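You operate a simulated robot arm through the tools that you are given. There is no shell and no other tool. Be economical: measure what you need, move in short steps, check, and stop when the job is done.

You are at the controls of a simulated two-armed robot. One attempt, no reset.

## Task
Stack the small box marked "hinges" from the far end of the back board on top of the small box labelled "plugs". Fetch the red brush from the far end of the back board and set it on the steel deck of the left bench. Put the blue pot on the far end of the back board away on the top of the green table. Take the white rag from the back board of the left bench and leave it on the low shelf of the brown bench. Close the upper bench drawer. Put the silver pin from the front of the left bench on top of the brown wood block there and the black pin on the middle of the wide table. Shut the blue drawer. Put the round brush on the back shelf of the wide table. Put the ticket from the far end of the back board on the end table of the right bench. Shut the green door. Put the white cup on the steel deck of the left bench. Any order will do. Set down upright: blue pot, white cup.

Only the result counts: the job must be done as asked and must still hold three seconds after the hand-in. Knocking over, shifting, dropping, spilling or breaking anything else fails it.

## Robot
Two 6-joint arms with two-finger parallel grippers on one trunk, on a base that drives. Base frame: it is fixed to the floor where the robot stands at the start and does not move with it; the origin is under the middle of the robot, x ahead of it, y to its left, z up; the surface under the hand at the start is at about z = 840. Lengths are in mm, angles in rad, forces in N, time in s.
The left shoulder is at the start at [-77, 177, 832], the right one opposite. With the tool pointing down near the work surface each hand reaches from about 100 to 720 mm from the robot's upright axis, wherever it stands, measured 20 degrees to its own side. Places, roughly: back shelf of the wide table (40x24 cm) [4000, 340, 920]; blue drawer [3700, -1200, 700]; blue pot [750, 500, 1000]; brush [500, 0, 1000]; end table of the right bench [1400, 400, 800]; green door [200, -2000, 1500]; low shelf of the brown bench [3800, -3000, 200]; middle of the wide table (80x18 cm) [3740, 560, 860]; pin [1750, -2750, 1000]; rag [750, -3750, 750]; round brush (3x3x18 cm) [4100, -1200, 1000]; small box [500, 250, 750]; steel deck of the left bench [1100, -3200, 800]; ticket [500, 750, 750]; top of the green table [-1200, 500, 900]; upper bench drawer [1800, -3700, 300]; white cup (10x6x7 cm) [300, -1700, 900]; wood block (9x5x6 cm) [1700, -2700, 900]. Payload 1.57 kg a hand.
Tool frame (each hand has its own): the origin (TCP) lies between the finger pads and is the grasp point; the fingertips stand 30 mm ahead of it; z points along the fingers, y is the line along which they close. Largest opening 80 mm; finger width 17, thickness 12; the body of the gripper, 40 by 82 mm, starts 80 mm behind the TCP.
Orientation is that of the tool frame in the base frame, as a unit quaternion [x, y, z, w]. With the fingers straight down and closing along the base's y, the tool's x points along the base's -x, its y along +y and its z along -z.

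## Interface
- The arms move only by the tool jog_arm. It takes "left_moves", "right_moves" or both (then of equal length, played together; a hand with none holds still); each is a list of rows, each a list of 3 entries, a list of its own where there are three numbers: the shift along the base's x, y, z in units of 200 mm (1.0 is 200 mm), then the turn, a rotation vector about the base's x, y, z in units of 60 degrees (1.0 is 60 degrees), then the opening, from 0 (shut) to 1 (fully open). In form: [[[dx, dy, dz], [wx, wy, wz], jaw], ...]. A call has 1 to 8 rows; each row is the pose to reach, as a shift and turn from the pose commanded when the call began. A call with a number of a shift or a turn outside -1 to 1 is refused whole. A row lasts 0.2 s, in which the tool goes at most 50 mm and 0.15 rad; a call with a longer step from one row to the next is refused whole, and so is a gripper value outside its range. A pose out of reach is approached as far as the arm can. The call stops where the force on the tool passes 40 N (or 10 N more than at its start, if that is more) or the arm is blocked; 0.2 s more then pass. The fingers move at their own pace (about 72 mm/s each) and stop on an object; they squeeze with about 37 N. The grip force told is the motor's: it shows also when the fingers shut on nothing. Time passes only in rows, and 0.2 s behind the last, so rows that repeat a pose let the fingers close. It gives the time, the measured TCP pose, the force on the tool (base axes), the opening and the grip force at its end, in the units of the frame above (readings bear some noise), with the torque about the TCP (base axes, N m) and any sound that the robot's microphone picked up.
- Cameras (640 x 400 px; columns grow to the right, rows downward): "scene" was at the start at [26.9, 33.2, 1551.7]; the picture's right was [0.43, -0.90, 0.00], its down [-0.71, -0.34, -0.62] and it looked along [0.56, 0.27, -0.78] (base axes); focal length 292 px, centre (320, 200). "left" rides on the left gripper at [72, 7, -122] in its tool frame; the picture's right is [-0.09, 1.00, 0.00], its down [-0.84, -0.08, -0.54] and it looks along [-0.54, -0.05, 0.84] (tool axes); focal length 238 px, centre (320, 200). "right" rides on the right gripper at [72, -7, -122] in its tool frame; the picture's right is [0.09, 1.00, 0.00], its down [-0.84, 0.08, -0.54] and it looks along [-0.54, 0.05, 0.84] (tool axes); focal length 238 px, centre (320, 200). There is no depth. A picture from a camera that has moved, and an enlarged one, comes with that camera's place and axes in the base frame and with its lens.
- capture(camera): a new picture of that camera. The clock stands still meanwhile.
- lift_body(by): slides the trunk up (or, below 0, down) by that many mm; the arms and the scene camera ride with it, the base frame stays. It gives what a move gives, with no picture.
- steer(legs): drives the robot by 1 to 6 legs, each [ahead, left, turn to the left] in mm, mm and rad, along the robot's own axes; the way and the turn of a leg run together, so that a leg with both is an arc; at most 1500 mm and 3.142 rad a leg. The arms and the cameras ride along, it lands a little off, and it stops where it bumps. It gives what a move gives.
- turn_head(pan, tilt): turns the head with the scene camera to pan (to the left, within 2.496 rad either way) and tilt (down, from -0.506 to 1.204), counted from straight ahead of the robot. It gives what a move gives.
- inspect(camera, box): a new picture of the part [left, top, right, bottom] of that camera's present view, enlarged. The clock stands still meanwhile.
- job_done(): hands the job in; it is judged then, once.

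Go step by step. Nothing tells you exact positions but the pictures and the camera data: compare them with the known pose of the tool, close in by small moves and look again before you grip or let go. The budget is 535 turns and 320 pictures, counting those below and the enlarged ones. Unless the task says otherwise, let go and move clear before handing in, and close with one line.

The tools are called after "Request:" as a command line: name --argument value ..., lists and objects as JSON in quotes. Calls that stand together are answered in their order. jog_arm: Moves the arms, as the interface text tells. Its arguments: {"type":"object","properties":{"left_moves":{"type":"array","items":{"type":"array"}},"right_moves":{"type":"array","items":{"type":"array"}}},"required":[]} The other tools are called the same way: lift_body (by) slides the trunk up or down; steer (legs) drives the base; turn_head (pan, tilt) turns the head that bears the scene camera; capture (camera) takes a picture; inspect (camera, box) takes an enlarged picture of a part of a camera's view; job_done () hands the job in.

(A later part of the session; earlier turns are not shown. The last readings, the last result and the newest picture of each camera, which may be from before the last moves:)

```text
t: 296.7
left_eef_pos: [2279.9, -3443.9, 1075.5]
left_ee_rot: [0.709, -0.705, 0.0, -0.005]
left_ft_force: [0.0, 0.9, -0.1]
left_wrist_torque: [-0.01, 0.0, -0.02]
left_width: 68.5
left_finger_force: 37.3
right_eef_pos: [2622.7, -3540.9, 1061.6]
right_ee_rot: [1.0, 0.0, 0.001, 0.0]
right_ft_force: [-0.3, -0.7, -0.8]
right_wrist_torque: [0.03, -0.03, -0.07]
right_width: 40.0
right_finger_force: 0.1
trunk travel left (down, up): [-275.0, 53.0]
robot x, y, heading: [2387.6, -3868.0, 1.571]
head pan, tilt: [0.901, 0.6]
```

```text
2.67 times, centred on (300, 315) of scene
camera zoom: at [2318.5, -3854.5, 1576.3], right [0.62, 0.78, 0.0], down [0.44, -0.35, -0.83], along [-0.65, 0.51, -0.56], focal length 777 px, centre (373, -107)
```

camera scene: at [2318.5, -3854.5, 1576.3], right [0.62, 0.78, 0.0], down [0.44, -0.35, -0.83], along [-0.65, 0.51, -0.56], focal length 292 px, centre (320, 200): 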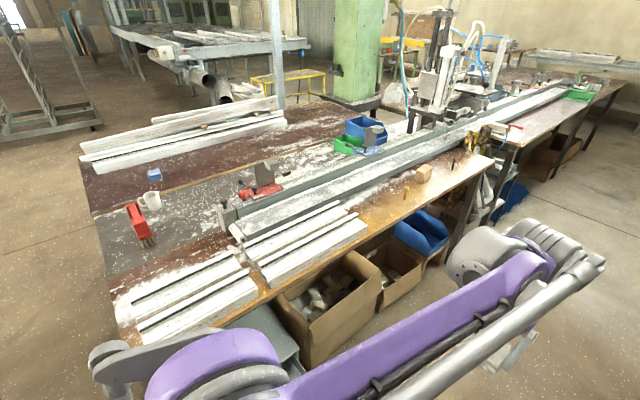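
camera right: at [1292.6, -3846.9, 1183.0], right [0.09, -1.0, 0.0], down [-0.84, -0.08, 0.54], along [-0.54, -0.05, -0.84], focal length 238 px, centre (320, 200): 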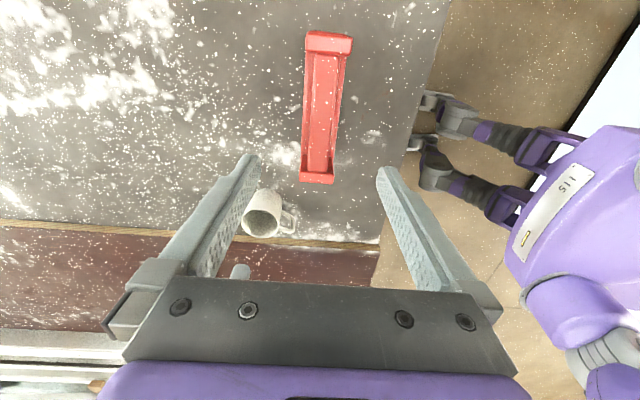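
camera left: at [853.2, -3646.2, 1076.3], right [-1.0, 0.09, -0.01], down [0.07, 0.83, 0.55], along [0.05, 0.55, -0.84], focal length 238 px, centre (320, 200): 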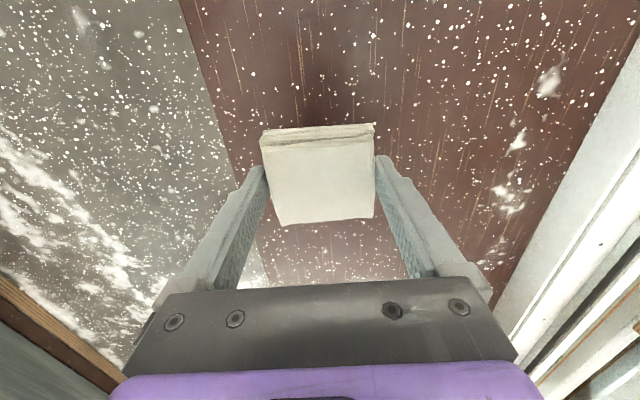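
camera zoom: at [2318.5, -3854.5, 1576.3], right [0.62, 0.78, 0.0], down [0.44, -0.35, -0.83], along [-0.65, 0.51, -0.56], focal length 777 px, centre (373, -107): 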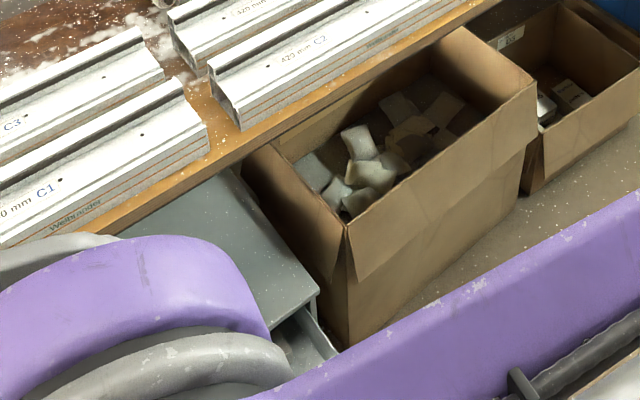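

Three pins stand on the front: silver ≈[1645,-3028], brass ≈[1702,-2879], black ≈[1679,-2455]; block ≈[1661,-2697]. Move up and face the bench in front of the silver pin.

Request:
steer --legs '[[770, 0, 0], [0, 0, 1.571], [140, 0, 0]]'

Request:
turn_head --pan -0.2 --tilt 0.8

Request:
capture --camera "scene"

Request:
capture --camera "right"

```text
t: 305.6
left_eef_pos: [1835.8, -3204.9, 1076.0]
left_ee_rot: [1.0, -0.007, -0.003, -0.004]
left_ft_force: [0.0, -0.4, -0.5]
left_wrist_torque: [-0.03, 0.0, 0.01]
left_width: 68.7
left_finger_force: 37.5
right_eef_pos: [1937.3, -2864.6, 1061.3]
right_ee_rot: [0.714, 0.7, 0.001, 0.001]
right_ft_force: [0.4, 0.2, 1.0]
right_wrist_torque: [0.01, -0.01, 0.02]
right_width: 39.8
right_finger_force: 0.1
trunk travel left (down, up): [-275.0, 53.0]
robot x, y, heading: [2262.5, -3102.7, 3.123]
head pan, tilt: [0.901, 0.6]
```

```text
t: 306.9
left_eef_pos: [1833.3, -3203.5, 1075.3]
left_ee_rot: [1.0, -0.007, -0.003, -0.004]
left_ft_force: [-0.1, -0.7, 0.0]
left_wrist_torque: [0.02, 0.03, 0.02]
left_width: 69.0
left_finger_force: 36.9
right_eef_pos: [1937.5, -2863.4, 1061.7]
right_ee_rot: [0.714, 0.7, 0.0, 0.0]
right_ft_force: [0.3, -0.7, -0.7]
right_wrist_torque: [-0.01, 0.03, -0.03]
right_width: 39.8
right_finger_force: 0.1
trunk travel left (down, up): [-275.0, 53.0]
robot x, y, heading: [2261.1, -3105.7, 3.118]
head pan, tilt: [-0.201, 0.799]
```

```text
184 pictures are left
camera scene: at [2223.0, -3087.1, 1559.5], right [0.22, 0.98, 0.0], down [0.7, -0.16, -0.7], along [-0.68, 0.15, -0.72], focal length 292 px, centre (320, 200)
```

scene: 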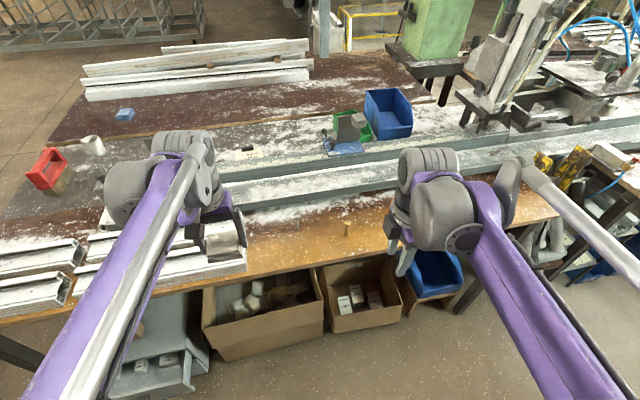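

```text
183 pictures are left
camera right: at [1931.7, -2792.0, 1183.4], right [1.0, 0.07, 0.0], down [0.06, -0.84, 0.54], along [0.04, -0.54, -0.84], focal length 238 px, centre (320, 200)
```

right: 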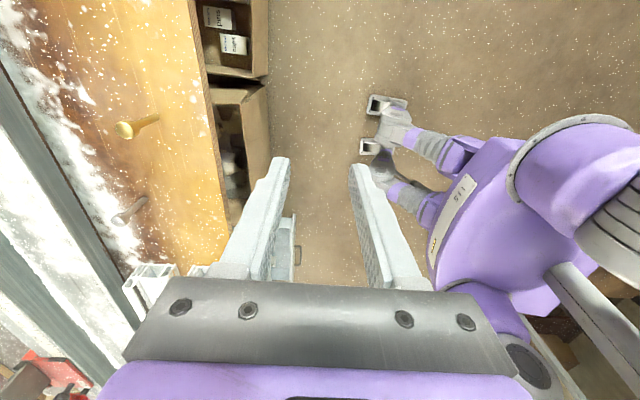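

Request:
jog_arm --right_moves '[[[-0.2, -0.12, 0], [0, 0, 0], 0.5], [[-0.4, -0.24, 0], [0, 0, 0], 0.5], [[-0.6, -0.36, 0], [0, 0, 0], 0.5], [[-0.8, -0.48, 0], [0, 0, 0], 0.5], [[-1, -0.6, 0], [0, 0, 0], 0.5]]'

Request:
capture --camera "right"

```text
t: 308.1
left_eef_pos: [1833.1, -3204.2, 1074.5]
left_ee_rot: [1.0, -0.008, -0.003, -0.005]
left_ft_force: [-0.9, -0.3, 0.0]
left_wrist_torque: [0.0, -0.02, 0.0]
left_width: 68.7
left_finger_force: 36.7
right_eef_pos: [1735.7, -2989.8, 1060.5]
right_ee_rot: [0.715, 0.699, 0.001, 0.001]
right_ft_force: [0.0, -0.6, -0.4]
right_wrist_torque: [0.01, 0.0, -0.03]
right_width: 40.1
right_finger_force: 0.0
trunk travel left (down, up): [-275.0, 53.0]
robot x, y, heading: [2259.5, -3105.7, 3.122]
head pan, tilt: [-0.201, 0.799]
```

```text
182 pictures are left
camera right: at [1729.7, -2917.6, 1182.2], right [1.0, 0.07, 0.0], down [0.06, -0.84, 0.54], along [0.04, -0.54, -0.84], focal length 238 px, centre (320, 200)
```

right: 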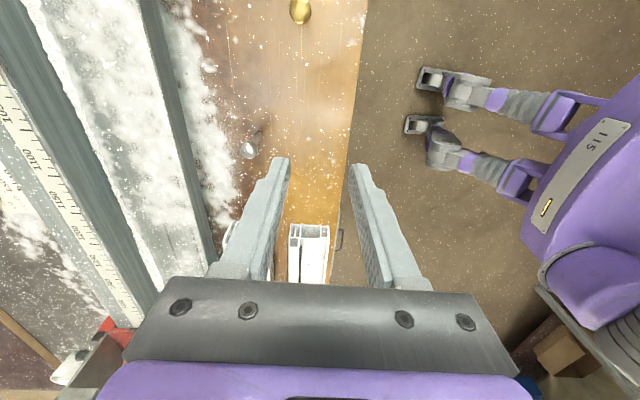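

Request:
jog_arm --right_moves '[[[-0.2, -0.1, 0], [0, 0, 0], 0.5], [[-0.425, -0.19, 0], [0, 0, 0], 0.5], [[-0.425, -0.19, -0.2], [0, 0, 0], 0.5], [[-0.425, -0.19, -0.4], [0, 0, 0], 0.5], [[-0.425, -0.19, -0.5], [0, 0, 0], 0.5]]'

Request:
capture --camera "right"

```text
t: 309.3
left_eef_pos: [1833.3, -3204.4, 1075.6]
left_ee_rot: [1.0, -0.007, -0.003, -0.004]
left_ft_force: [-0.2, 0.1, -1.0]
left_wrist_torque: [-0.01, 0.01, 0.04]
left_width: 69.0
left_finger_force: 37.1
right_eef_pos: [1652.5, -3021.2, 960.0]
right_ee_rot: [0.715, 0.699, 0.0, 0.0]
right_ft_force: [-0.6, 0.1, -0.8]
right_wrist_torque: [-0.01, -0.02, 0.01]
right_width: 40.0
right_finger_force: 0.0
trunk travel left (down, up): [-275.0, 53.0]
robot x, y, heading: [2260.7, -3105.0, 3.124]
head pan, tilt: [-0.201, 0.799]
```

```text
181 pictures are left
camera right: at [1647.6, -2948.7, 1082.1], right [1.0, 0.07, 0.0], down [0.06, -0.84, 0.54], along [0.04, -0.54, -0.84], focal length 238 px, centre (320, 200)
```

right: 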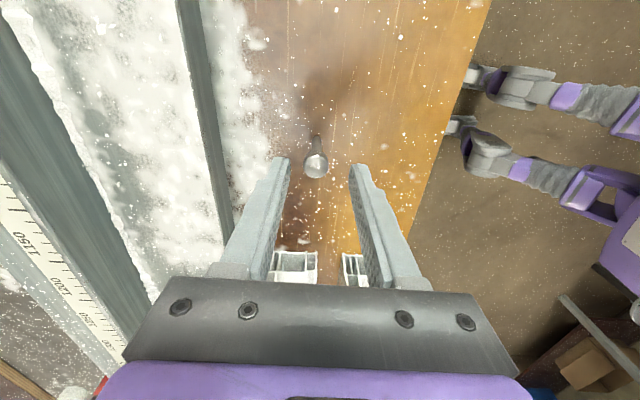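

Request:
jog_arm --right_moves '[[[-0.01, -0.045, 0], [0, 0, 0], 0.5], [[-0.01, -0.045, -0.2], [0, 0, 0], 0.5], [[-0.01, -0.045, -0.4], [0, 0, 0], 0.5], [[-0.01, -0.045, -0.4], [0, 0, 0], 0.3], [[-0.01, -0.045, -0.4], [0, 0, 0], 0], [[-0.01, -0.045, -0.4], [0, 0, 0], 0], [[-0.01, -0.045, -0.4], [0, 0, 0], 0]]'

Request:
capture --camera "right"

```text
t: 310.9
left_eef_pos: [1833.3, -3203.7, 1075.6]
left_ee_rot: [1.0, -0.007, -0.004, -0.004]
left_ft_force: [-0.5, 0.2, -0.2]
left_wrist_torque: [0.01, 0.01, 0.0]
left_width: 68.8
left_finger_force: 37.0
right_eef_pos: [1648.4, -3028.0, 883.2]
right_ee_rot: [0.714, 0.7, 0.001, 0.001]
right_ft_force: [-0.1, -0.6, 1.7]
right_wrist_torque: [0.01, -0.02, -0.02]
right_width: 19.6
right_finger_force: 33.1
trunk travel left (down, up): [-275.0, 53.0]
robot x, y, heading: [2262.4, -3102.9, 3.124]
head pan, tilt: [-0.201, 0.799]
```

```text
180 pictures are left
camera right: at [1643.8, -2957.0, 1004.2], right [1.0, 0.07, 0.0], down [0.06, -0.84, 0.54], along [0.04, -0.54, -0.84], focal length 238 px, centre (320, 200)
```

right: 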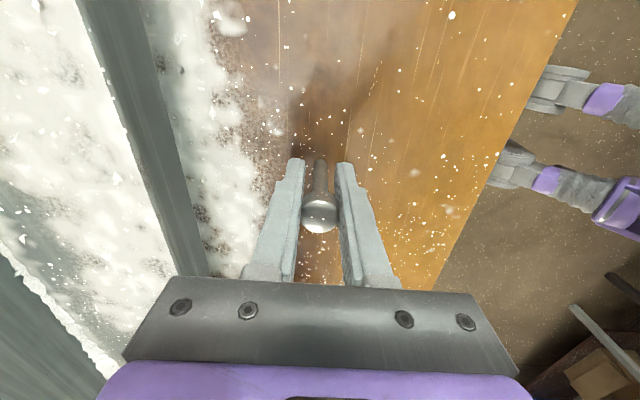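

Gripped on the head (19.6 mm). Lift and carry to the block.

Request:
jog_arm --right_moves '[[[0, 0, 0.05], [0, 0, 0], 0], [[0, 0, 0.2], [0, 0, 0], 0], [[0, 0, 0.4], [0, 0, 0], 0], [[0, 0, 0.6], [0, 0, 0], 0], [[0.05, 0.1, 0.8], [0, 0, 0], 0]]'

Request:
steer --legs '[[0, -300, 0.018]]'

Request:
capture --camera "right"

Request:
capture --camera "scene"

```text
t: 312.1
left_eef_pos: [1834.7, -3203.1, 1075.7]
left_ee_rot: [1.0, -0.007, -0.004, -0.003]
left_ft_force: [0.4, -0.6, 0.4]
left_wrist_torque: [-0.02, -0.02, 0.0]
left_width: 68.7
left_finger_force: 37.3
right_eef_pos: [1662.5, -3011.2, 1041.9]
right_ee_rot: [0.714, 0.7, 0.0, 0.001]
right_ft_force: [0.1, -0.1, -1.3]
right_wrist_torque: [-0.01, 0.02, 0.01]
right_width: 19.6
right_finger_force: 34.5
trunk travel left (down, up): [-275.0, 53.0]
robot x, y, heading: [2261.7, -3105.8, 3.125]
head pan, tilt: [-0.201, 0.799]
```

```text
t: 315.4
left_eef_pos: [1840.7, -2894.4, 1075.7]
left_ee_rot: [1.0, -0.004, -0.004, -0.004]
left_ft_force: [0.1, 0.2, -0.4]
left_wrist_torque: [0.0, 0.02, 0.01]
left_width: 68.8
left_finger_force: 37.4
right_eef_pos: [1666.7, -2701.1, 1040.7]
right_ee_rot: [0.713, 0.702, 0.001, 0.001]
right_ft_force: [0.2, 0.5, 0.4]
right_wrist_torque: [-0.01, 0.0, -0.03]
right_width: 19.6
right_finger_force: 33.8
trunk travel left (down, up): [-275.0, 53.0]
robot x, y, heading: [2263.4, -2789.4, 3.124]
head pan, tilt: [-0.201, 0.799]
```

```text
179 pictures are left
camera right: at [1660.5, -2629.9, 1162.1], right [1.0, 0.08, 0.0], down [0.06, -0.84, 0.54], along [0.04, -0.54, -0.84], focal length 238 px, centre (320, 200)
```

right: 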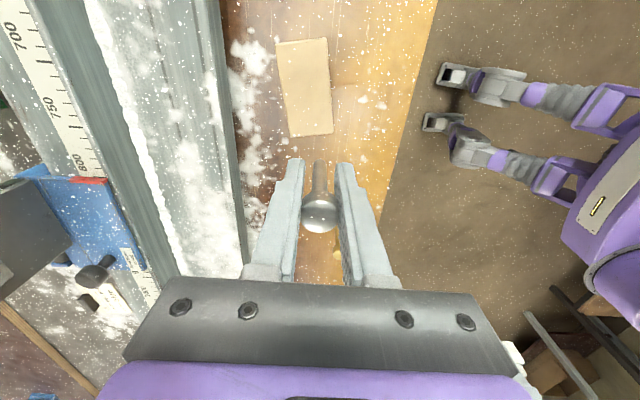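

```text
178 pictures are left
camera scene: at [2228.6, -2774.4, 1559.5], right [0.21, 0.98, 0.0], down [0.7, -0.15, -0.7], along [-0.68, 0.15, -0.72], focal length 292 px, centre (320, 200)
```

scene: 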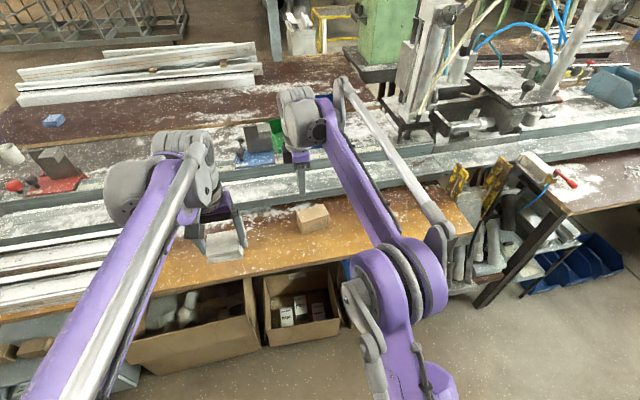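

Block top centre about [1650, -2668]. Move above and lower carefully.

Request:
jog_arm --right_moves '[[[-0.04, 0.08, 0], [0, 0, 0], 0], [[-0.085, 0.165, 0], [0, 0, 0], 0], [[-0.085, 0.165, -0.2], [0, 0, 0], 0], [[-0.085, 0.165, -0.38], [0, 0, 0], 0], [[-0.085, 0.165, -0.38], [0, 0, 0], 0]]'

Request:
capture --camera "right"

Request:
inspect --camera "scene" --box '[240, 120, 400, 260]'

```text
t: 316.6
left_eef_pos: [1841.6, -2893.0, 1075.4]
left_ee_rot: [1.0, -0.004, -0.004, -0.003]
left_ft_force: [0.4, -0.2, -0.7]
left_wrist_torque: [0.01, 0.01, 0.0]
left_width: 69.0
left_finger_force: 37.0
right_eef_pos: [1648.2, -2667.2, 965.4]
right_ee_rot: [0.713, 0.701, 0.001, 0.001]
right_ft_force: [0.0, -0.6, -1.4]
right_wrist_torque: [-0.02, -0.03, -0.01]
right_width: 19.7
right_finger_force: 33.5
trunk travel left (down, up): [-275.0, 53.0]
robot x, y, heading: [2268.0, -2791.5, 3.131]
head pan, tilt: [-0.201, 0.799]
```

```text
177 pictures are left
camera right: at [1642.8, -2595.7, 1088.0], right [1.0, 0.08, 0.0], down [0.06, -0.84, 0.54], along [0.04, -0.54, -0.84], focal length 238 px, centre (320, 200)
```

right: 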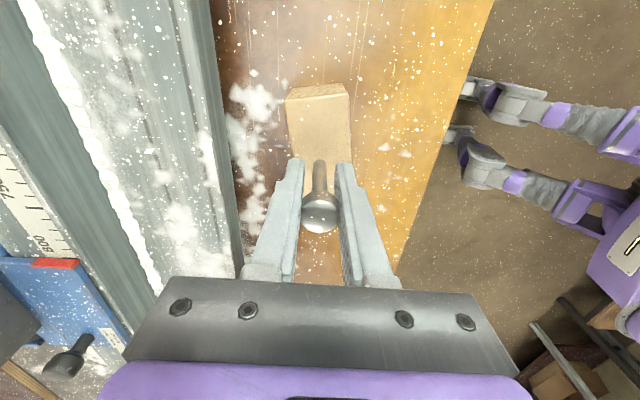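

```text
2.86 times, centred on (320, 190) of scene
camera zoom: at [2228.8, -2774.7, 1559.5], right [0.21, 0.98, 0.0], down [0.7, -0.15, -0.7], along [-0.68, 0.15, -0.72], focal length 833 px, centre (320, 229)
```

zoom: 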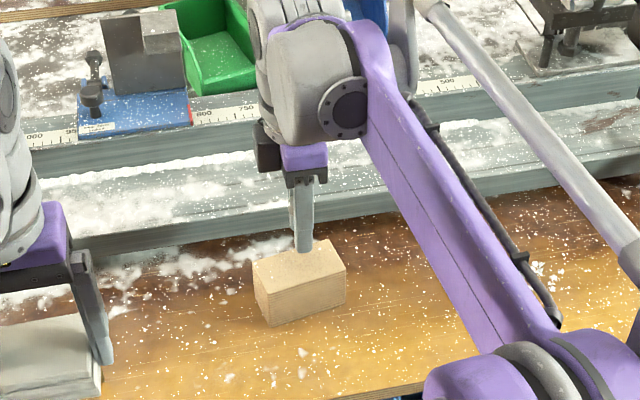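

Request:
jog_arm --right_moves '[[[0.005, 0, -0.06], [0, 0, 0], 0], [[0.005, 0, -0.09], [0, 0, 0], 0], [[0.005, 0, -0.105], [0, 0, 0], 0], [[0.005, 0, -0.12], [0, 0, 0], 0], [[0.005, 0, -0.135], [0, 0, 0], 0], [[0.005, 0, -0.15], [0, 0, 0], 0]]'

Request:
inspect --camera "scene" --box '[240, 120, 400, 260]'

```text
t: 318.0
left_eef_pos: [1842.3, -2894.7, 1077.0]
left_ee_rot: [1.0, -0.005, -0.003, -0.003]
left_ft_force: [-1.2, 0.2, -0.1]
left_wrist_torque: [-0.02, -0.01, -0.02]
left_width: 69.0
left_finger_force: 37.0
right_eef_pos: [1651.1, -2667.9, 936.2]
right_ee_rot: [0.713, 0.702, 0.0, 0.0]
right_ft_force: [-5.2, 1.3, 28.0]
right_wrist_torque: [0.04, 0.12, 0.02]
right_width: 19.7
right_finger_force: 33.3
trunk travel left (down, up): [-275.0, 53.0]
robot x, y, heading: [2270.6, -2794.8, 3.129]
head pan, tilt: [-0.201, 0.799]
```

```text
2.86 times, centred on (320, 190) of scene
camera zoom: at [2230.8, -2774.8, 1559.7], right [0.21, 0.98, 0.0], down [0.7, -0.15, -0.7], along [-0.68, 0.15, -0.72], focal length 833 px, centre (320, 229)
```

zoom: 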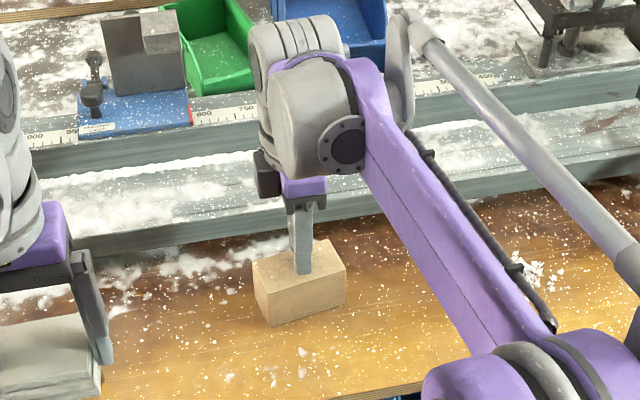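

Request:
jog_arm --right_moves '[[[0, 0, 0.015], [0, 0, 0], 0], [[0, 0, 0.015], [0, 0, 0], 0.25], [[0, 0, 0.015], [0, 0, 0], 0.5], [[0, 0, 0.015], [0, 0, 0], 0.5], [[0, 0, 0.15], [0, 0, 0], 0.5], [[0, 0, 0.35], [0, 0, 0], 0.5], [[0, 0, 0.55], [0, 0, 0], 0.5]]'

Request:
capture --camera "right"

```text
t: 319.6
left_eef_pos: [1840.7, -2894.2, 1074.2]
left_ee_rot: [1.0, -0.005, -0.004, -0.004]
left_ft_force: [-0.6, 0.5, -0.5]
left_wrist_torque: [0.0, 0.0, -0.01]
left_width: 68.9
left_finger_force: 36.8
right_eef_pos: [1651.6, -2669.8, 1046.0]
right_ee_rot: [0.713, 0.702, 0.001, 0.0]
right_ft_force: [-0.8, -0.1, -0.2]
right_wrist_torque: [0.02, -0.01, -0.01]
right_width: 39.9
right_finger_force: 0.1
trunk travel left (down, up): [-275.0, 53.0]
robot x, y, heading: [2264.7, -2789.0, 3.125]
head pan, tilt: [-0.201, 0.799]
```

```text
174 pictures are left
camera right: at [1645.6, -2597.2, 1166.6], right [1.0, 0.08, 0.0], down [0.06, -0.84, 0.54], along [0.04, -0.54, -0.84], focal length 238 px, centre (320, 200)
```

right: 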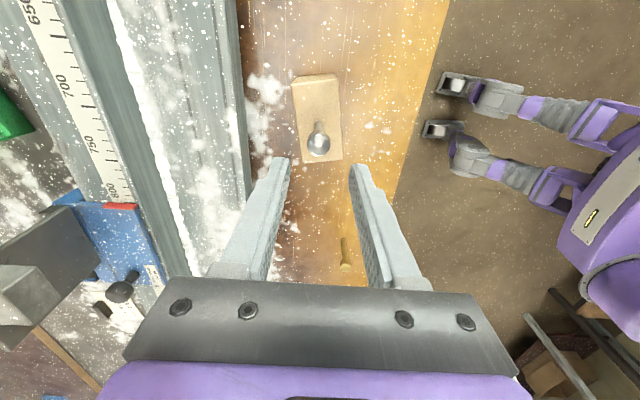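

The silver pin stands on the block. Next, the bench drawer: strafe left to face the drawer unit and look down.

Request:
jog_arm --right_moves '[[[0.2, 0.1, 0], [0, 0, 0], 0.3], [[0.4, 0.2, 0], [0, 0, 0], 0], [[0.6, 0.3, 0], [0, 0, 0], 0], [[0.8, 0.4, 0], [0, 0, 0], 0]]'

Request:
steer --legs '[[-100, 0, 0.016], [0, 800, 0]]'

Request:
turn_head --pan -0.1 --tilt 0.95

Request:
capture --camera "scene"

```text
t: 320.6
left_eef_pos: [1841.2, -2892.5, 1075.5]
left_ee_rot: [1.0, -0.004, -0.005, -0.003]
left_ft_force: [0.5, -0.3, -0.9]
left_wrist_torque: [0.0, 0.01, 0.01]
left_width: 68.8
left_finger_force: 37.0
right_eef_pos: [1812.9, -2589.1, 1047.5]
right_ee_rot: [0.713, 0.702, -0.001, 0.001]
right_ft_force: [0.6, -0.5, -0.1]
right_wrist_torque: [0.0, 0.03, 0.01]
right_width: 0.0
right_finger_force: 21.5
trunk travel left (down, up): [-275.0, 53.0]
robot x, y, heading: [2271.1, -2794.8, 3.128]
head pan, tilt: [-0.201, 0.799]
```

```text
t: 328.8
left_eef_pos: [1941.4, -3703.4, 1074.8]
left_ee_rot: [1.0, 0.007, -0.004, -0.004]
left_ft_force: [0.1, -0.9, -0.5]
left_wrist_torque: [-0.02, 0.0, -0.04]
left_width: 69.0
left_finger_force: 36.9
right_eef_pos: [1905.4, -3398.5, 1046.5]
right_ee_rot: [0.706, 0.709, 0.0, 0.001]
right_ft_force: [-0.6, -0.2, 0.0]
right_wrist_torque: [0.04, -0.01, 0.01]
right_width: 0.0
right_finger_force: 21.4
trunk travel left (down, up): [-275.0, 53.0]
robot x, y, heading: [2362.7, -3591.6, -3.138]
head pan, tilt: [-0.201, 0.799]
```

```text
t: 329.5
left_eef_pos: [1942.2, -3702.6, 1075.3]
left_ee_rot: [1.0, 0.007, -0.003, -0.003]
left_ft_force: [-0.5, -0.9, 0.5]
left_wrist_torque: [-0.02, 0.01, 0.02]
left_width: 69.1
left_finger_force: 36.6
right_eef_pos: [1907.3, -3398.8, 1046.5]
right_ee_rot: [0.705, 0.709, 0.001, 0.001]
right_ft_force: [0.6, 0.4, 0.1]
right_wrist_torque: [0.01, 0.03, 0.01]
right_width: 0.1
right_finger_force: 21.5
trunk travel left (down, up): [-275.0, 53.0]
robot x, y, heading: [2366.3, -3595.1, -3.14]
head pan, tilt: [-0.099, 0.949]
```

```text
173 pictures are left
camera scene: at [2334.7, -3583.9, 1548.0], right [0.09, 1.0, 0.0], down [0.81, -0.08, -0.58], along [-0.58, 0.06, -0.81], focal length 292 px, centre (320, 200)
```

scene: 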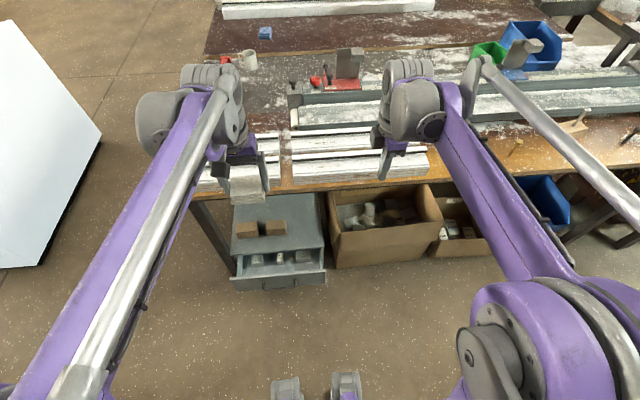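

Request:
inspect --camera "scene" --box '[190, 180, 370, 310]'

```text
3.08 times, centred on (280, 245) of scene
camera zoom: at [2334.7, -3583.9, 1548.0], right [0.09, 1.0, 0.0], down [0.81, -0.08, -0.58], along [-0.58, 0.06, -0.81], focal length 897 px, centre (443, 62)
```

zoom: 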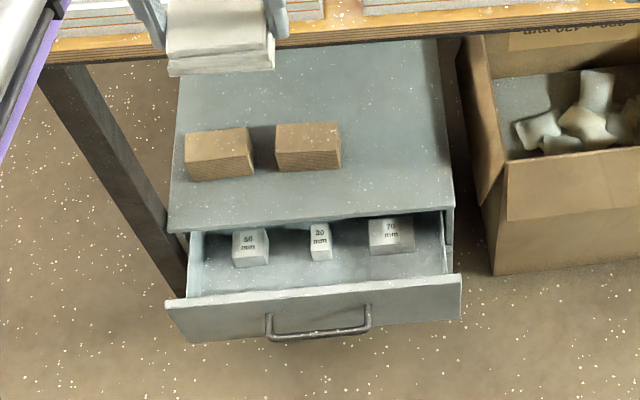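

The upper drawer is pulled out with boxes inside. Move so it's in front of the right hand, and lower the trunk.

Request:
steer --legs '[[0, 210, 0]]'

Request:
lift_body --by -250

Request:
capture --camera "right"

Request:
capture --camera "scene"

```text
t: 331.9
left_eef_pos: [1942.5, -3909.6, 1075.8]
left_ee_rot: [1.0, 0.006, -0.003, -0.005]
left_ft_force: [-0.6, -0.3, -0.5]
left_wrist_torque: [0.02, 0.03, 0.01]
left_width: 68.8
left_finger_force: 37.2
right_eef_pos: [1906.4, -3605.6, 1046.2]
right_ee_rot: [0.705, 0.709, 0.0, 0.001]
right_ft_force: [-0.4, 0.2, -0.7]
right_wrist_torque: [0.03, 0.0, 0.0]
right_width: 0.1
right_finger_force: 21.7
trunk travel left (down, up): [-275.0, 53.0]
robot x, y, heading: [2367.6, -3799.4, -3.14]
head pan, tilt: [-0.099, 0.949]
```

```text
t: 334.5
left_eef_pos: [1942.5, -3909.5, 826.1]
left_ee_rot: [1.0, 0.006, -0.004, -0.003]
left_ft_force: [-0.1, -0.4, -0.6]
left_wrist_torque: [-0.02, -0.01, 0.01]
left_width: 68.9
left_finger_force: 36.8
right_eef_pos: [1907.2, -3605.1, 796.4]
right_ee_rot: [0.705, 0.709, 0.001, 0.001]
right_ft_force: [0.0, 0.2, 0.5]
right_wrist_torque: [0.06, 0.02, 0.0]
right_width: 0.0
right_finger_force: 21.5
trunk travel left (down, up): [-25.0, 303.0]
robot x, y, heading: [2365.3, -3802.9, -3.139]
head pan, tilt: [-0.099, 0.949]
```

```text
171 pictures are left
camera right: at [1900.2, -3533.9, 918.0], right [1.0, 0.1, 0.0], down [0.08, -0.84, 0.54], along [0.05, -0.54, -0.84], focal length 238 px, centre (320, 200)
```

right: 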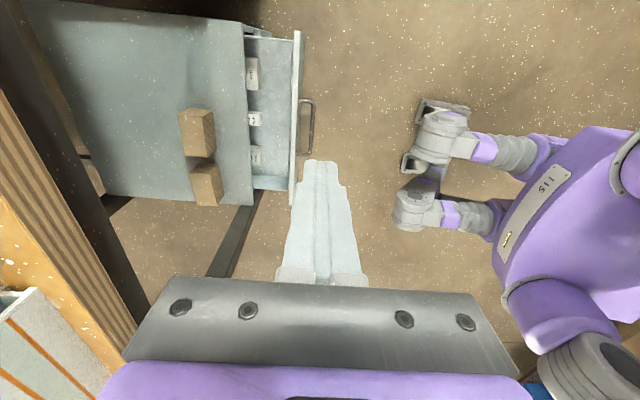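

```text
170 pictures are left
camera scene: at [2288.8, -3791.0, 1289.1], right [0.09, 1.0, 0.0], down [0.81, -0.08, -0.58], along [-0.58, 0.05, -0.81], focal length 292 px, centre (320, 200)
```

scene: 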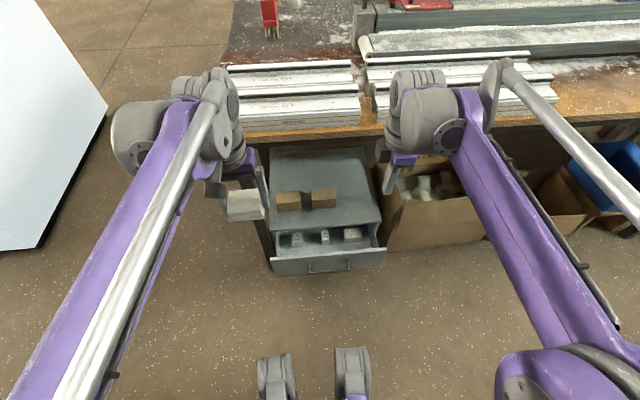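

Triangulated: drawer front at x≈1859, top edge z≈331, centre y≈-3710. Bring the closed right hand down in front of it.

Request:
jog_arm --right_moves '[[[0.1, -0.15, -0.1], [0, 0, 0], 0], [[0.2, -0.3, -0.2], [0, 0, 0], 0], [[0.3, -0.45, -0.3], [0, 0, 0], 0], [[0.32, -0.52, -0.5], [0, 0, 0], 0], [[0.32, -0.52, -0.75], [0, 0, 0], 0], [[0.32, -0.52, -1], [0, 0, 0], 0]]'

Request:
jog_arm --right_moves '[[[0, 0, -0.2], [0, 0, 0], 0], [[0, 0, -0.4], [0, 0, 0], 0], [[0, 0, -0.6], [0, 0, 0], 0], [[0, 0, -0.8], [0, 0, 0], 0], [[0, 0, -1], [0, 0, 0], 0]]'

Request:
capture --camera "right"

Request:
capture --camera "scene"

```text
t: 335.9
left_eef_pos: [1942.8, -3908.5, 825.7]
left_ee_rot: [1.0, 0.005, -0.004, -0.004]
left_ft_force: [-1.0, -0.1, 0.2]
left_wrist_torque: [0.0, -0.03, -0.05]
left_width: 68.8
left_finger_force: 37.2
right_eef_pos: [1970.1, -3708.1, 597.2]
right_ee_rot: [0.705, 0.709, 0.001, 0.0]
right_ft_force: [-0.4, 0.2, -0.1]
right_wrist_torque: [0.0, 0.0, 0.0]
right_width: 0.0
right_finger_force: 21.4
trunk travel left (down, up): [-25.0, 303.0]
robot x, y, heading: [2366.1, -3795.4, -3.141]
head pan, tilt: [-0.099, 0.949]
```

```text
t: 337.1
left_eef_pos: [1942.9, -3909.3, 825.2]
left_ee_rot: [1.0, 0.006, -0.003, -0.004]
left_ft_force: [-0.3, 0.2, -0.9]
left_wrist_torque: [0.0, 0.01, -0.02]
left_width: 68.9
left_finger_force: 36.7
right_eef_pos: [1971.9, -3707.8, 395.0]
right_ee_rot: [0.705, 0.709, 0.001, 0.0]
right_ft_force: [-0.3, 0.6, -0.6]
right_wrist_torque: [-0.02, -0.04, 0.0]
right_width: 0.0
right_finger_force: 21.2
trunk travel left (down, up): [-25.0, 303.0]
robot x, y, heading: [2368.7, -3798.5, -3.135]
head pan, tilt: [-0.099, 0.949]
```

```text
169 pictures are left
camera right: at [1964.4, -3635.8, 517.1], right [1.0, 0.1, 0.0], down [0.08, -0.84, 0.54], along [0.05, -0.54, -0.84], focal length 238 px, centre (320, 200)
```

right: 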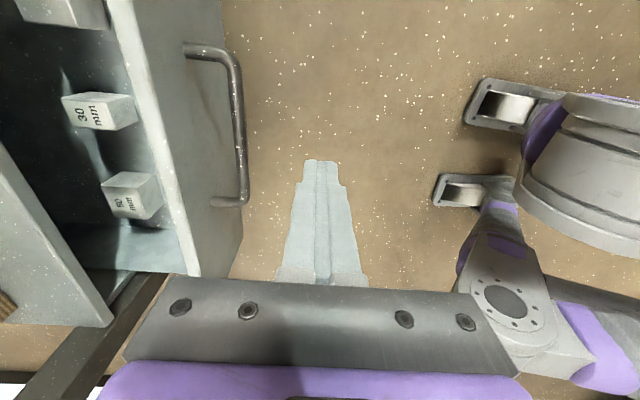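

```text
168 pictures are left
camera scene: at [2288.3, -3790.9, 1289.0], right [0.09, 1.0, 0.0], down [0.81, -0.08, -0.58], along [-0.58, 0.05, -0.81], focal length 292 px, centre (320, 200)
```

scene: 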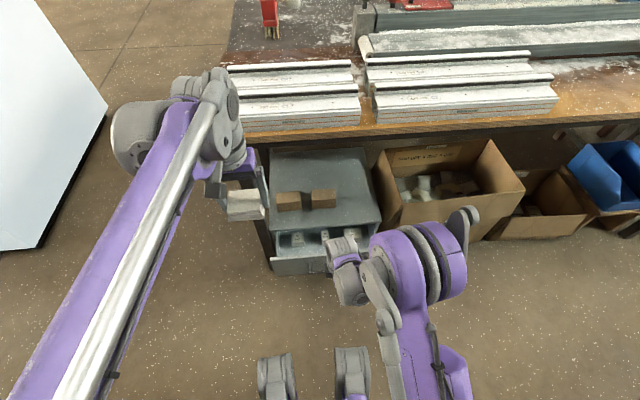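

Request:
jog_arm --right_moves '[[[0, 0, -0.2], [0, 0, 0], 0], [[0, 0, -0.32], [0, 0, 0], 0], [[-0.15, 0, -0.32], [0, 0, 0], 0], [[-0.3, 0, -0.32], [0, 0, 0], 0], [[-0.4, 0, -0.32], [0, 0, 0], 0], [[-0.5, 0, -0.32], [0, 0, 0], 0]]'

Request:
capture --camera "right"

```text
t: 338.5
left_eef_pos: [1943.7, -3907.6, 825.7]
left_ee_rot: [1.0, 0.006, -0.004, -0.004]
left_ft_force: [-0.1, 0.1, -0.2]
left_wrist_torque: [-0.01, 0.04, 0.01]
left_width: 68.8
left_finger_force: 37.4
right_eef_pos: [1872.2, -3707.7, 331.6]
right_ee_rot: [0.705, 0.709, 0.0, 0.0]
right_ft_force: [-0.8, 0.3, 0.5]
right_wrist_torque: [-0.01, 0.02, 0.03]
right_width: 0.1
right_finger_force: 21.5
trunk travel left (down, up): [-25.0, 303.0]
robot x, y, heading: [2363.7, -3800.0, -3.132]
head pan, tilt: [-0.099, 0.949]
```

```text
167 pictures are left
camera right: at [1866.7, -3636.7, 453.4], right [1.0, 0.1, 0.0], down [0.08, -0.84, 0.54], along [0.05, -0.54, -0.84], focal length 238 px, centre (320, 200)
```

right: 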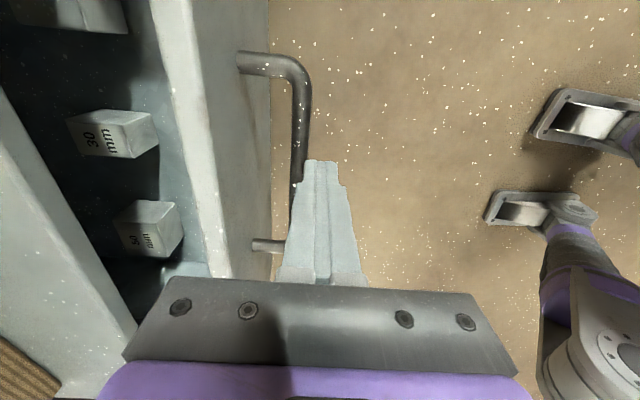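

Request:
jog_arm --right_moves '[[[-0.1, 0, 0], [0, 0, 0], 0], [[-0.2, 0, 0], [0, 0, 0], 0], [[-0.3, 0, 0], [0, 0, 0], 0], [[-0.4, 0, 0], [0, 0, 0], 0]]'

Request:
capture --camera "right"

```text
t: 339.5
left_eef_pos: [1943.8, -3909.7, 825.5]
left_ee_rot: [1.0, 0.006, -0.003, -0.004]
left_ft_force: [0.3, 0.1, -1.1]
left_wrist_torque: [-0.01, -0.04, 0.01]
left_width: 68.8
left_finger_force: 37.0
right_eef_pos: [1800.8, -3710.3, 332.9]
right_ee_rot: [0.705, 0.709, 0.008, 0.006]
right_ft_force: [6.9, 0.7, 7.3]
right_wrist_torque: [-0.03, -0.12, 0.06]
right_width: 0.0
right_finger_force: 20.9
trunk travel left (down, up): [-25.0, 303.0]
robot x, y, heading: [2368.8, -3801.3, -3.136]
head pan, tilt: [-0.099, 0.949]
stopped in row 4 (right hand): the force on the tool passed its limit at 57 N (the readings are from after the stop); the commanded pose is now the measured one
```

```text
166 pictures are left
camera right: at [1790.6, -3638.8, 454.2], right [1.0, 0.1, 0.02], down [0.07, -0.84, 0.54], along [0.07, -0.54, -0.84], focal length 238 px, centre (320, 200)
```

right: 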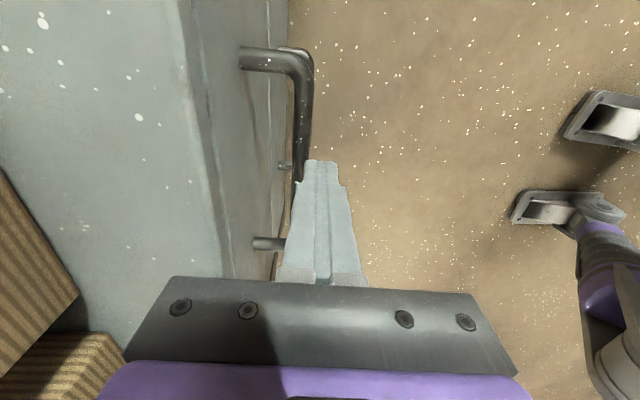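

Drawer is shut (stopped at 57 N, flush). Back off and raise.

Request:
jog_arm --right_moves '[[[0.2, 0, 0], [0, 0, 0], 0], [[0.4, 0, 0], [0, 0, 0], 0], [[0.6, 0, 0.1], [0, 0, 0], 0], [[0.8, 0, 0.3], [0, 0, 0], 0], [[0.8, 0, 0.5], [0, 0, 0], 0], [[0.8, 0, 0.7], [0, 0, 0], 0], [[0.8, 0, 0.9], [0, 0, 0], 0]]'

Request:
jog_arm --right_moves '[[[0, 0.1, 0.2], [0, 0, 0], 0], [[0, 0.2, 0.4], [0, 0, 0], 0], [[0, 0.3, 0.6], [0, 0, 0], 0], [[0, 0.4, 0.8], [0, 0, 0], 0], [[0, 0.5, 1], [0, 0, 0], 0]]'

Request:
capture --camera "scene"

```text
refused: row 4 steps farther than a row can; nothing moved
```

```text
t: 340.7
left_eef_pos: [1945.4, -3908.7, 825.6]
left_ee_rot: [1.0, 0.006, -0.003, -0.003]
left_ft_force: [0.2, -0.3, -0.5]
left_wrist_torque: [-0.01, 0.02, 0.01]
left_width: 69.0
left_finger_force: 36.9
right_eef_pos: [1798.9, -3611.7, 532.0]
right_ee_rot: [0.705, 0.709, 0.006, 0.006]
right_ft_force: [0.6, 0.1, 0.6]
right_wrist_torque: [0.02, 0.0, -0.03]
right_width: 0.1
right_finger_force: 21.4
trunk travel left (down, up): [-25.0, 303.0]
robot x, y, heading: [2365.5, -3799.7, -3.137]
head pan, tilt: [-0.099, 0.949]
```

```text
165 pictures are left
camera scene: at [2289.2, -3790.9, 1289.1], right [0.09, 1.0, 0.0], down [0.81, -0.08, -0.58], along [-0.58, 0.05, -0.81], focal length 292 px, centre (320, 200)
```

scene: 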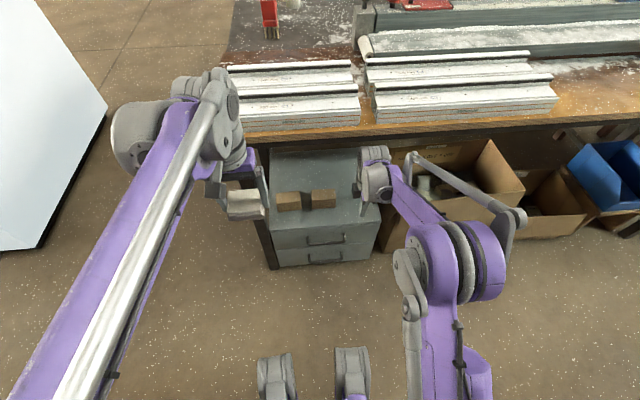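

Request:
jog_arm --right_moves '[[[0.2, 0, 0], [0, 0, 0], 0], [[0.4, 0, 0], [0, 0, 0], 0], [[0.6, 0, 0], [0, 0, 0], 0], [[0.8, 0, 0], [0, 0, 0], 0], [[0.8, 0.1, 0.2], [0, 0, 0], 0], [[0.8, 0.2, 0.4], [0, 0, 0], 0], [[0.8, 0.2, 0.6], [0, 0, 0], 0], [[0.8, 0.2, 0.8], [0, 0, 0], 0]]'

Request:
inspect --camera "scene" --box '[240, 130, 420, 280]'

```text
t: 342.5
left_eef_pos: [1941.9, -3909.5, 825.9]
left_ee_rot: [1.0, 0.006, -0.003, -0.003]
left_ft_force: [-0.3, 0.1, -1.3]
left_wrist_torque: [-0.01, 0.03, 0.03]
left_width: 68.5
left_finger_force: 36.5
right_eef_pos: [1960.5, -3570.3, 690.0]
right_ee_rot: [0.705, 0.709, 0.006, 0.008]
right_ft_force: [-0.1, 0.4, -0.6]
right_wrist_torque: [0.01, -0.02, -0.02]
right_width: 0.0
right_finger_force: 20.9
trunk travel left (down, up): [-25.0, 303.0]
robot x, y, heading: [2366.5, -3803.0, -3.137]
head pan, tilt: [-0.099, 0.949]
```

```text
2.67 times, centred on (330, 205) of scene
camera zoom: at [2289.1, -3791.0, 1289.1], right [0.09, 1.0, 0.0], down [0.81, -0.08, -0.58], along [-0.58, 0.06, -0.81], focal length 777 px, centre (293, 187)
```

zoom: 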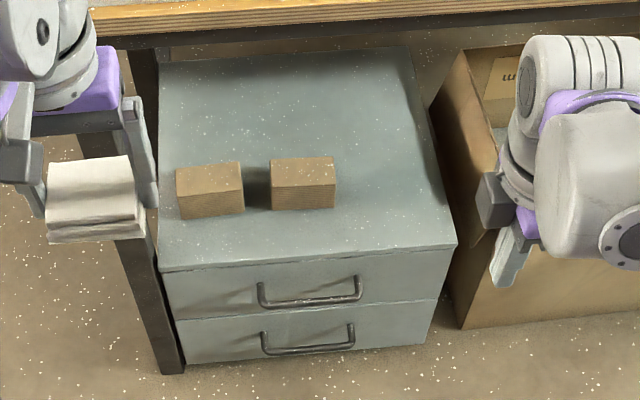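

Drawer closed. Now the rag to the brown bench's low shelf: turn around with the trunk low and look.

Request:
steer --legs '[[0, 0, 3.14], [150, 0, 0]]'

Request:
turn_head --pan 0.1 --tilt 0.55

Request:
capture --camera "scene"

```text
t: 350.9
left_eef_pos: [2951.5, -3786.0, 826.7]
left_ee_rot: [0.078, 0.997, -0.003, 0.004]
left_ft_force: [-0.4, -0.3, 0.1]
left_wrist_torque: [-0.01, 0.0, -0.01]
left_width: 68.9
left_finger_force: 37.0
right_eef_pos: [2875.6, -4116.0, 688.3]
right_ee_rot: [-0.647, 0.763, 0.007, -0.006]
right_ft_force: [0.2, -0.4, -0.2]
right_wrist_torque: [-0.01, 0.01, -0.01]
right_width: 0.1
right_finger_force: 21.6
trunk travel left (down, up): [-25.0, 303.0]
robot x, y, heading: [2518.0, -3823.5, -0.165]
head pan, tilt: [-0.099, 0.949]
```

```text
t: 351.7
left_eef_pos: [2951.6, -3785.3, 824.9]
left_ee_rot: [0.078, 0.997, -0.003, 0.002]
left_ft_force: [-0.8, 0.2, 0.3]
left_wrist_torque: [-0.01, 0.0, -0.03]
left_width: 68.9
left_finger_force: 37.3
right_eef_pos: [2875.6, -4115.9, 689.1]
right_ee_rot: [-0.647, 0.763, 0.007, -0.006]
right_ft_force: [-0.2, 0.6, 0.3]
right_wrist_torque: [0.02, 0.0, 0.0]
right_width: 0.0
right_finger_force: 21.1
trunk travel left (down, up): [-25.0, 303.0]
robot x, y, heading: [2514.0, -3820.9, -0.164]
head pan, tilt: [0.099, 0.55]
```

```text
163 pictures are left
camera scene: at [2609.4, -3828.9, 1321.9], right [-0.07, -1.0, 0.0], down [-0.52, 0.03, -0.85], along [0.85, -0.06, -0.52], focal length 292 px, centre (320, 200)
```

scene: 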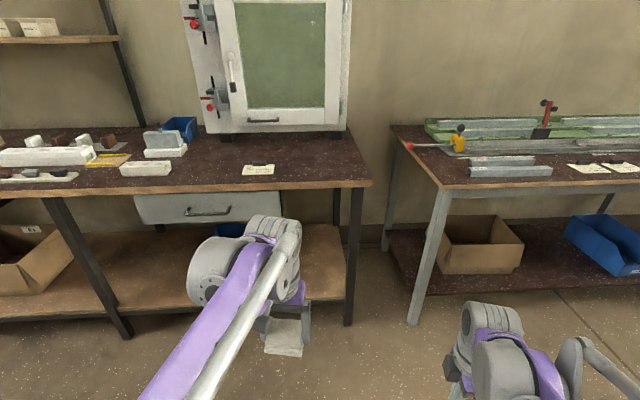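

The free shelf area is at the right end (y≈-3880), right of the drawer. Square up and approach.

Request:
steer --legs '[[0, 0, 0.164], [0, -150, 0], [250, 0, 0]]'

Request:
jog_arm --left_moves '[[[0, 0, -0.2], [0, 0, 0], 0.3], [[0, 0, -0.4], [0, 0, 0], 0.3], [[0, 0, -0.6], [0, 0, 0], 0.3], [[0, 0, -0.8], [0, 0, 0], 0.3], [[0, 0, -1], [0, 0, 0], 0.3]]'

Request:
capture --camera "scene"

Request:
capture --camera "left"

```text
t: 355.8
left_eef_pos: [3189.6, -3864.2, 824.9]
left_ee_rot: [-0.004, 1.0, -0.004, 0.003]
left_ft_force: [-0.4, -0.8, -0.6]
left_wrist_torque: [-0.01, 0.0, 0.0]
left_width: 68.8
left_finger_force: 36.5
right_eef_pos: [3169.6, -4202.4, 688.6]
right_ee_rot: [-0.707, 0.707, 0.007, -0.007]
right_ft_force: [-0.3, 0.2, -0.6]
right_wrist_torque: [0.0, 0.03, 0.0]
right_width: 0.1
right_finger_force: 21.4
trunk travel left (down, up): [-25.0, 303.0]
robot x, y, heading: [2762.6, -3972.1, -0.001]
head pan, tilt: [0.099, 0.55]
```

```text
t: 357.0
left_eef_pos: [3190.8, -3862.8, 625.7]
left_ee_rot: [-0.003, 1.0, -0.004, 0.003]
left_ft_force: [0.1, -1.0, 0.4]
left_wrist_torque: [0.0, 0.0, -0.02]
left_width: 68.8
left_finger_force: 37.3
right_eef_pos: [3168.1, -4202.1, 689.1]
right_ee_rot: [-0.707, 0.707, 0.008, -0.006]
right_ft_force: [-0.4, -0.6, 0.4]
right_wrist_torque: [0.05, -0.03, -0.05]
right_width: 0.1
right_finger_force: 21.1
trunk travel left (down, up): [-25.0, 303.0]
robot x, y, heading: [2763.8, -3972.0, 0.0]
head pan, tilt: [0.099, 0.55]
```

```text
162 pictures are left
camera scene: at [2859.1, -3962.4, 1321.9], right [0.1, -1.0, 0.0], down [-0.52, -0.05, -0.85], along [0.85, 0.08, -0.52], focal length 292 px, centre (320, 200)
```

scene: 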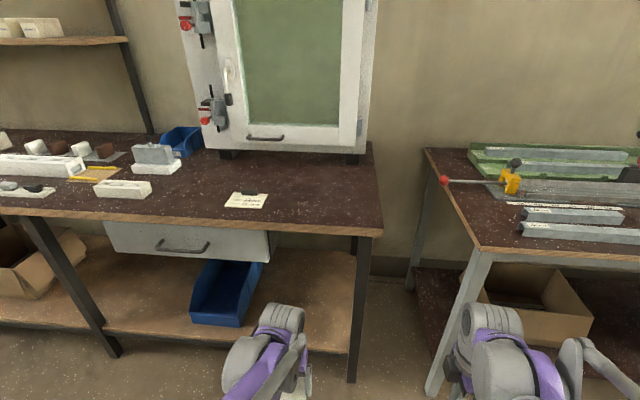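

```text
161 pictures are left
camera left: at [3117.0, -3857.0, 746.5], right [0.09, 1.0, -0.01], down [0.83, -0.07, 0.55], along [0.55, -0.05, -0.84], focal length 238 px, centre (320, 200)
```

left: 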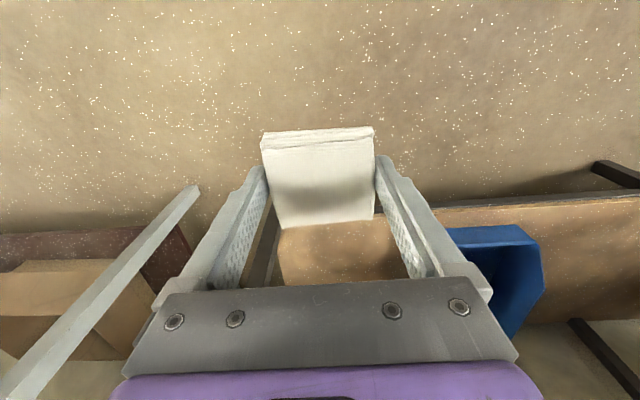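

Shelf height ≈208, free spot around [3600, -3850]. Lower the hand in front of the bench to about z 310.

Request:
jog_arm --left_moves '[[[0, 0, -0.2], [0, 0, 0], 0.3], [[0, 0, -0.4], [0, 0, 0], 0.3], [[0, 0, -0.6], [0, 0, 0], 0.3], [[0, 0, -0.8], [0, 0, 0], 0.3], [[0, 0, -1], [0, 0, 0], 0.3]]'

Request:
jog_arm --left_moves '[[[0.2, 0.05, -0.1], [0, 0, 0], 0.3], [[0.4, 0.1, -0.2], [0, 0, 0], 0.3], [[0.6, 0.1, -0.35], [0, 0, 0], 0.3], [[0.6, 0.1, -0.5], [0, 0, 0], 0.3]]'

Request:
capture --camera "scene"

Request:
capture --camera "left"

```text
t: 358.2
left_eef_pos: [3190.7, -3861.3, 425.1]
left_ee_rot: [-0.004, 1.0, -0.004, 0.003]
left_ft_force: [-0.9, 0.7, 0.5]
left_wrist_torque: [0.03, 0.0, -0.02]
left_width: 69.0
left_finger_force: 36.9
right_eef_pos: [3169.2, -4202.2, 689.6]
right_ee_rot: [0.708, -0.706, -0.007, 0.007]
right_ft_force: [0.3, 0.7, -1.1]
right_wrist_torque: [0.02, 0.0, 0.01]
right_width: 0.0
right_finger_force: 21.4
trunk travel left (down, up): [-25.0, 303.0]
robot x, y, heading: [2764.1, -3972.4, 0.001]
head pan, tilt: [0.099, 0.55]
```

```text
t: 359.2
left_eef_pos: [3308.1, -3844.8, 325.5]
left_ee_rot: [-0.003, 1.0, -0.004, 0.003]
left_ft_force: [0.3, -0.3, -0.4]
left_wrist_torque: [0.0, 0.0, -0.01]
left_width: 68.8
left_finger_force: 37.2
right_eef_pos: [3169.2, -4201.6, 687.7]
right_ee_rot: [-0.707, 0.707, 0.006, -0.007]
right_ft_force: [-0.1, -0.9, -0.2]
right_wrist_torque: [0.02, -0.02, 0.0]
right_width: 0.0
right_finger_force: 21.2
trunk travel left (down, up): [-25.0, 303.0]
robot x, y, heading: [2763.0, -3974.1, -0.005]
head pan, tilt: [0.099, 0.55]
```

```text
160 pictures are left
camera scene: at [2858.9, -3962.4, 1322.0], right [0.1, -1.0, 0.0], down [-0.52, -0.05, -0.85], along [0.85, 0.08, -0.52], focal length 292 px, centre (320, 200)
```

scene: 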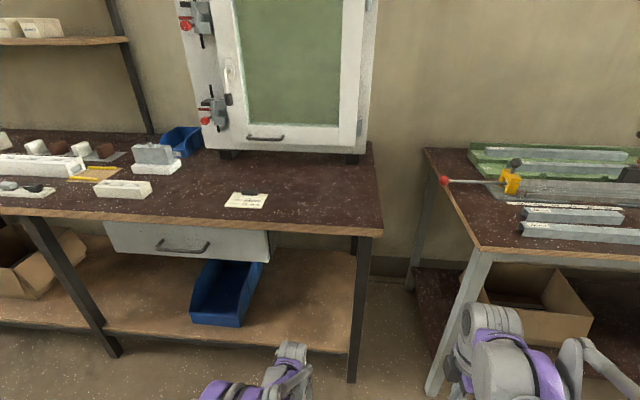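

```text
159 pictures are left
camera left: at [3234.7, -3838.2, 446.2], right [0.09, 1.0, -0.01], down [0.83, -0.07, 0.55], along [0.55, -0.05, -0.84], focal length 238 px, centre (320, 200)
```

left: 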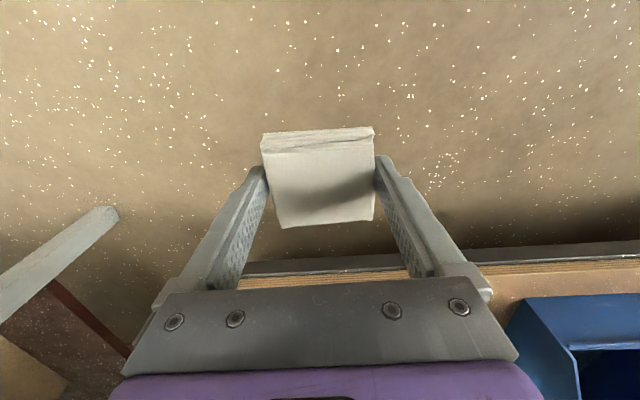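

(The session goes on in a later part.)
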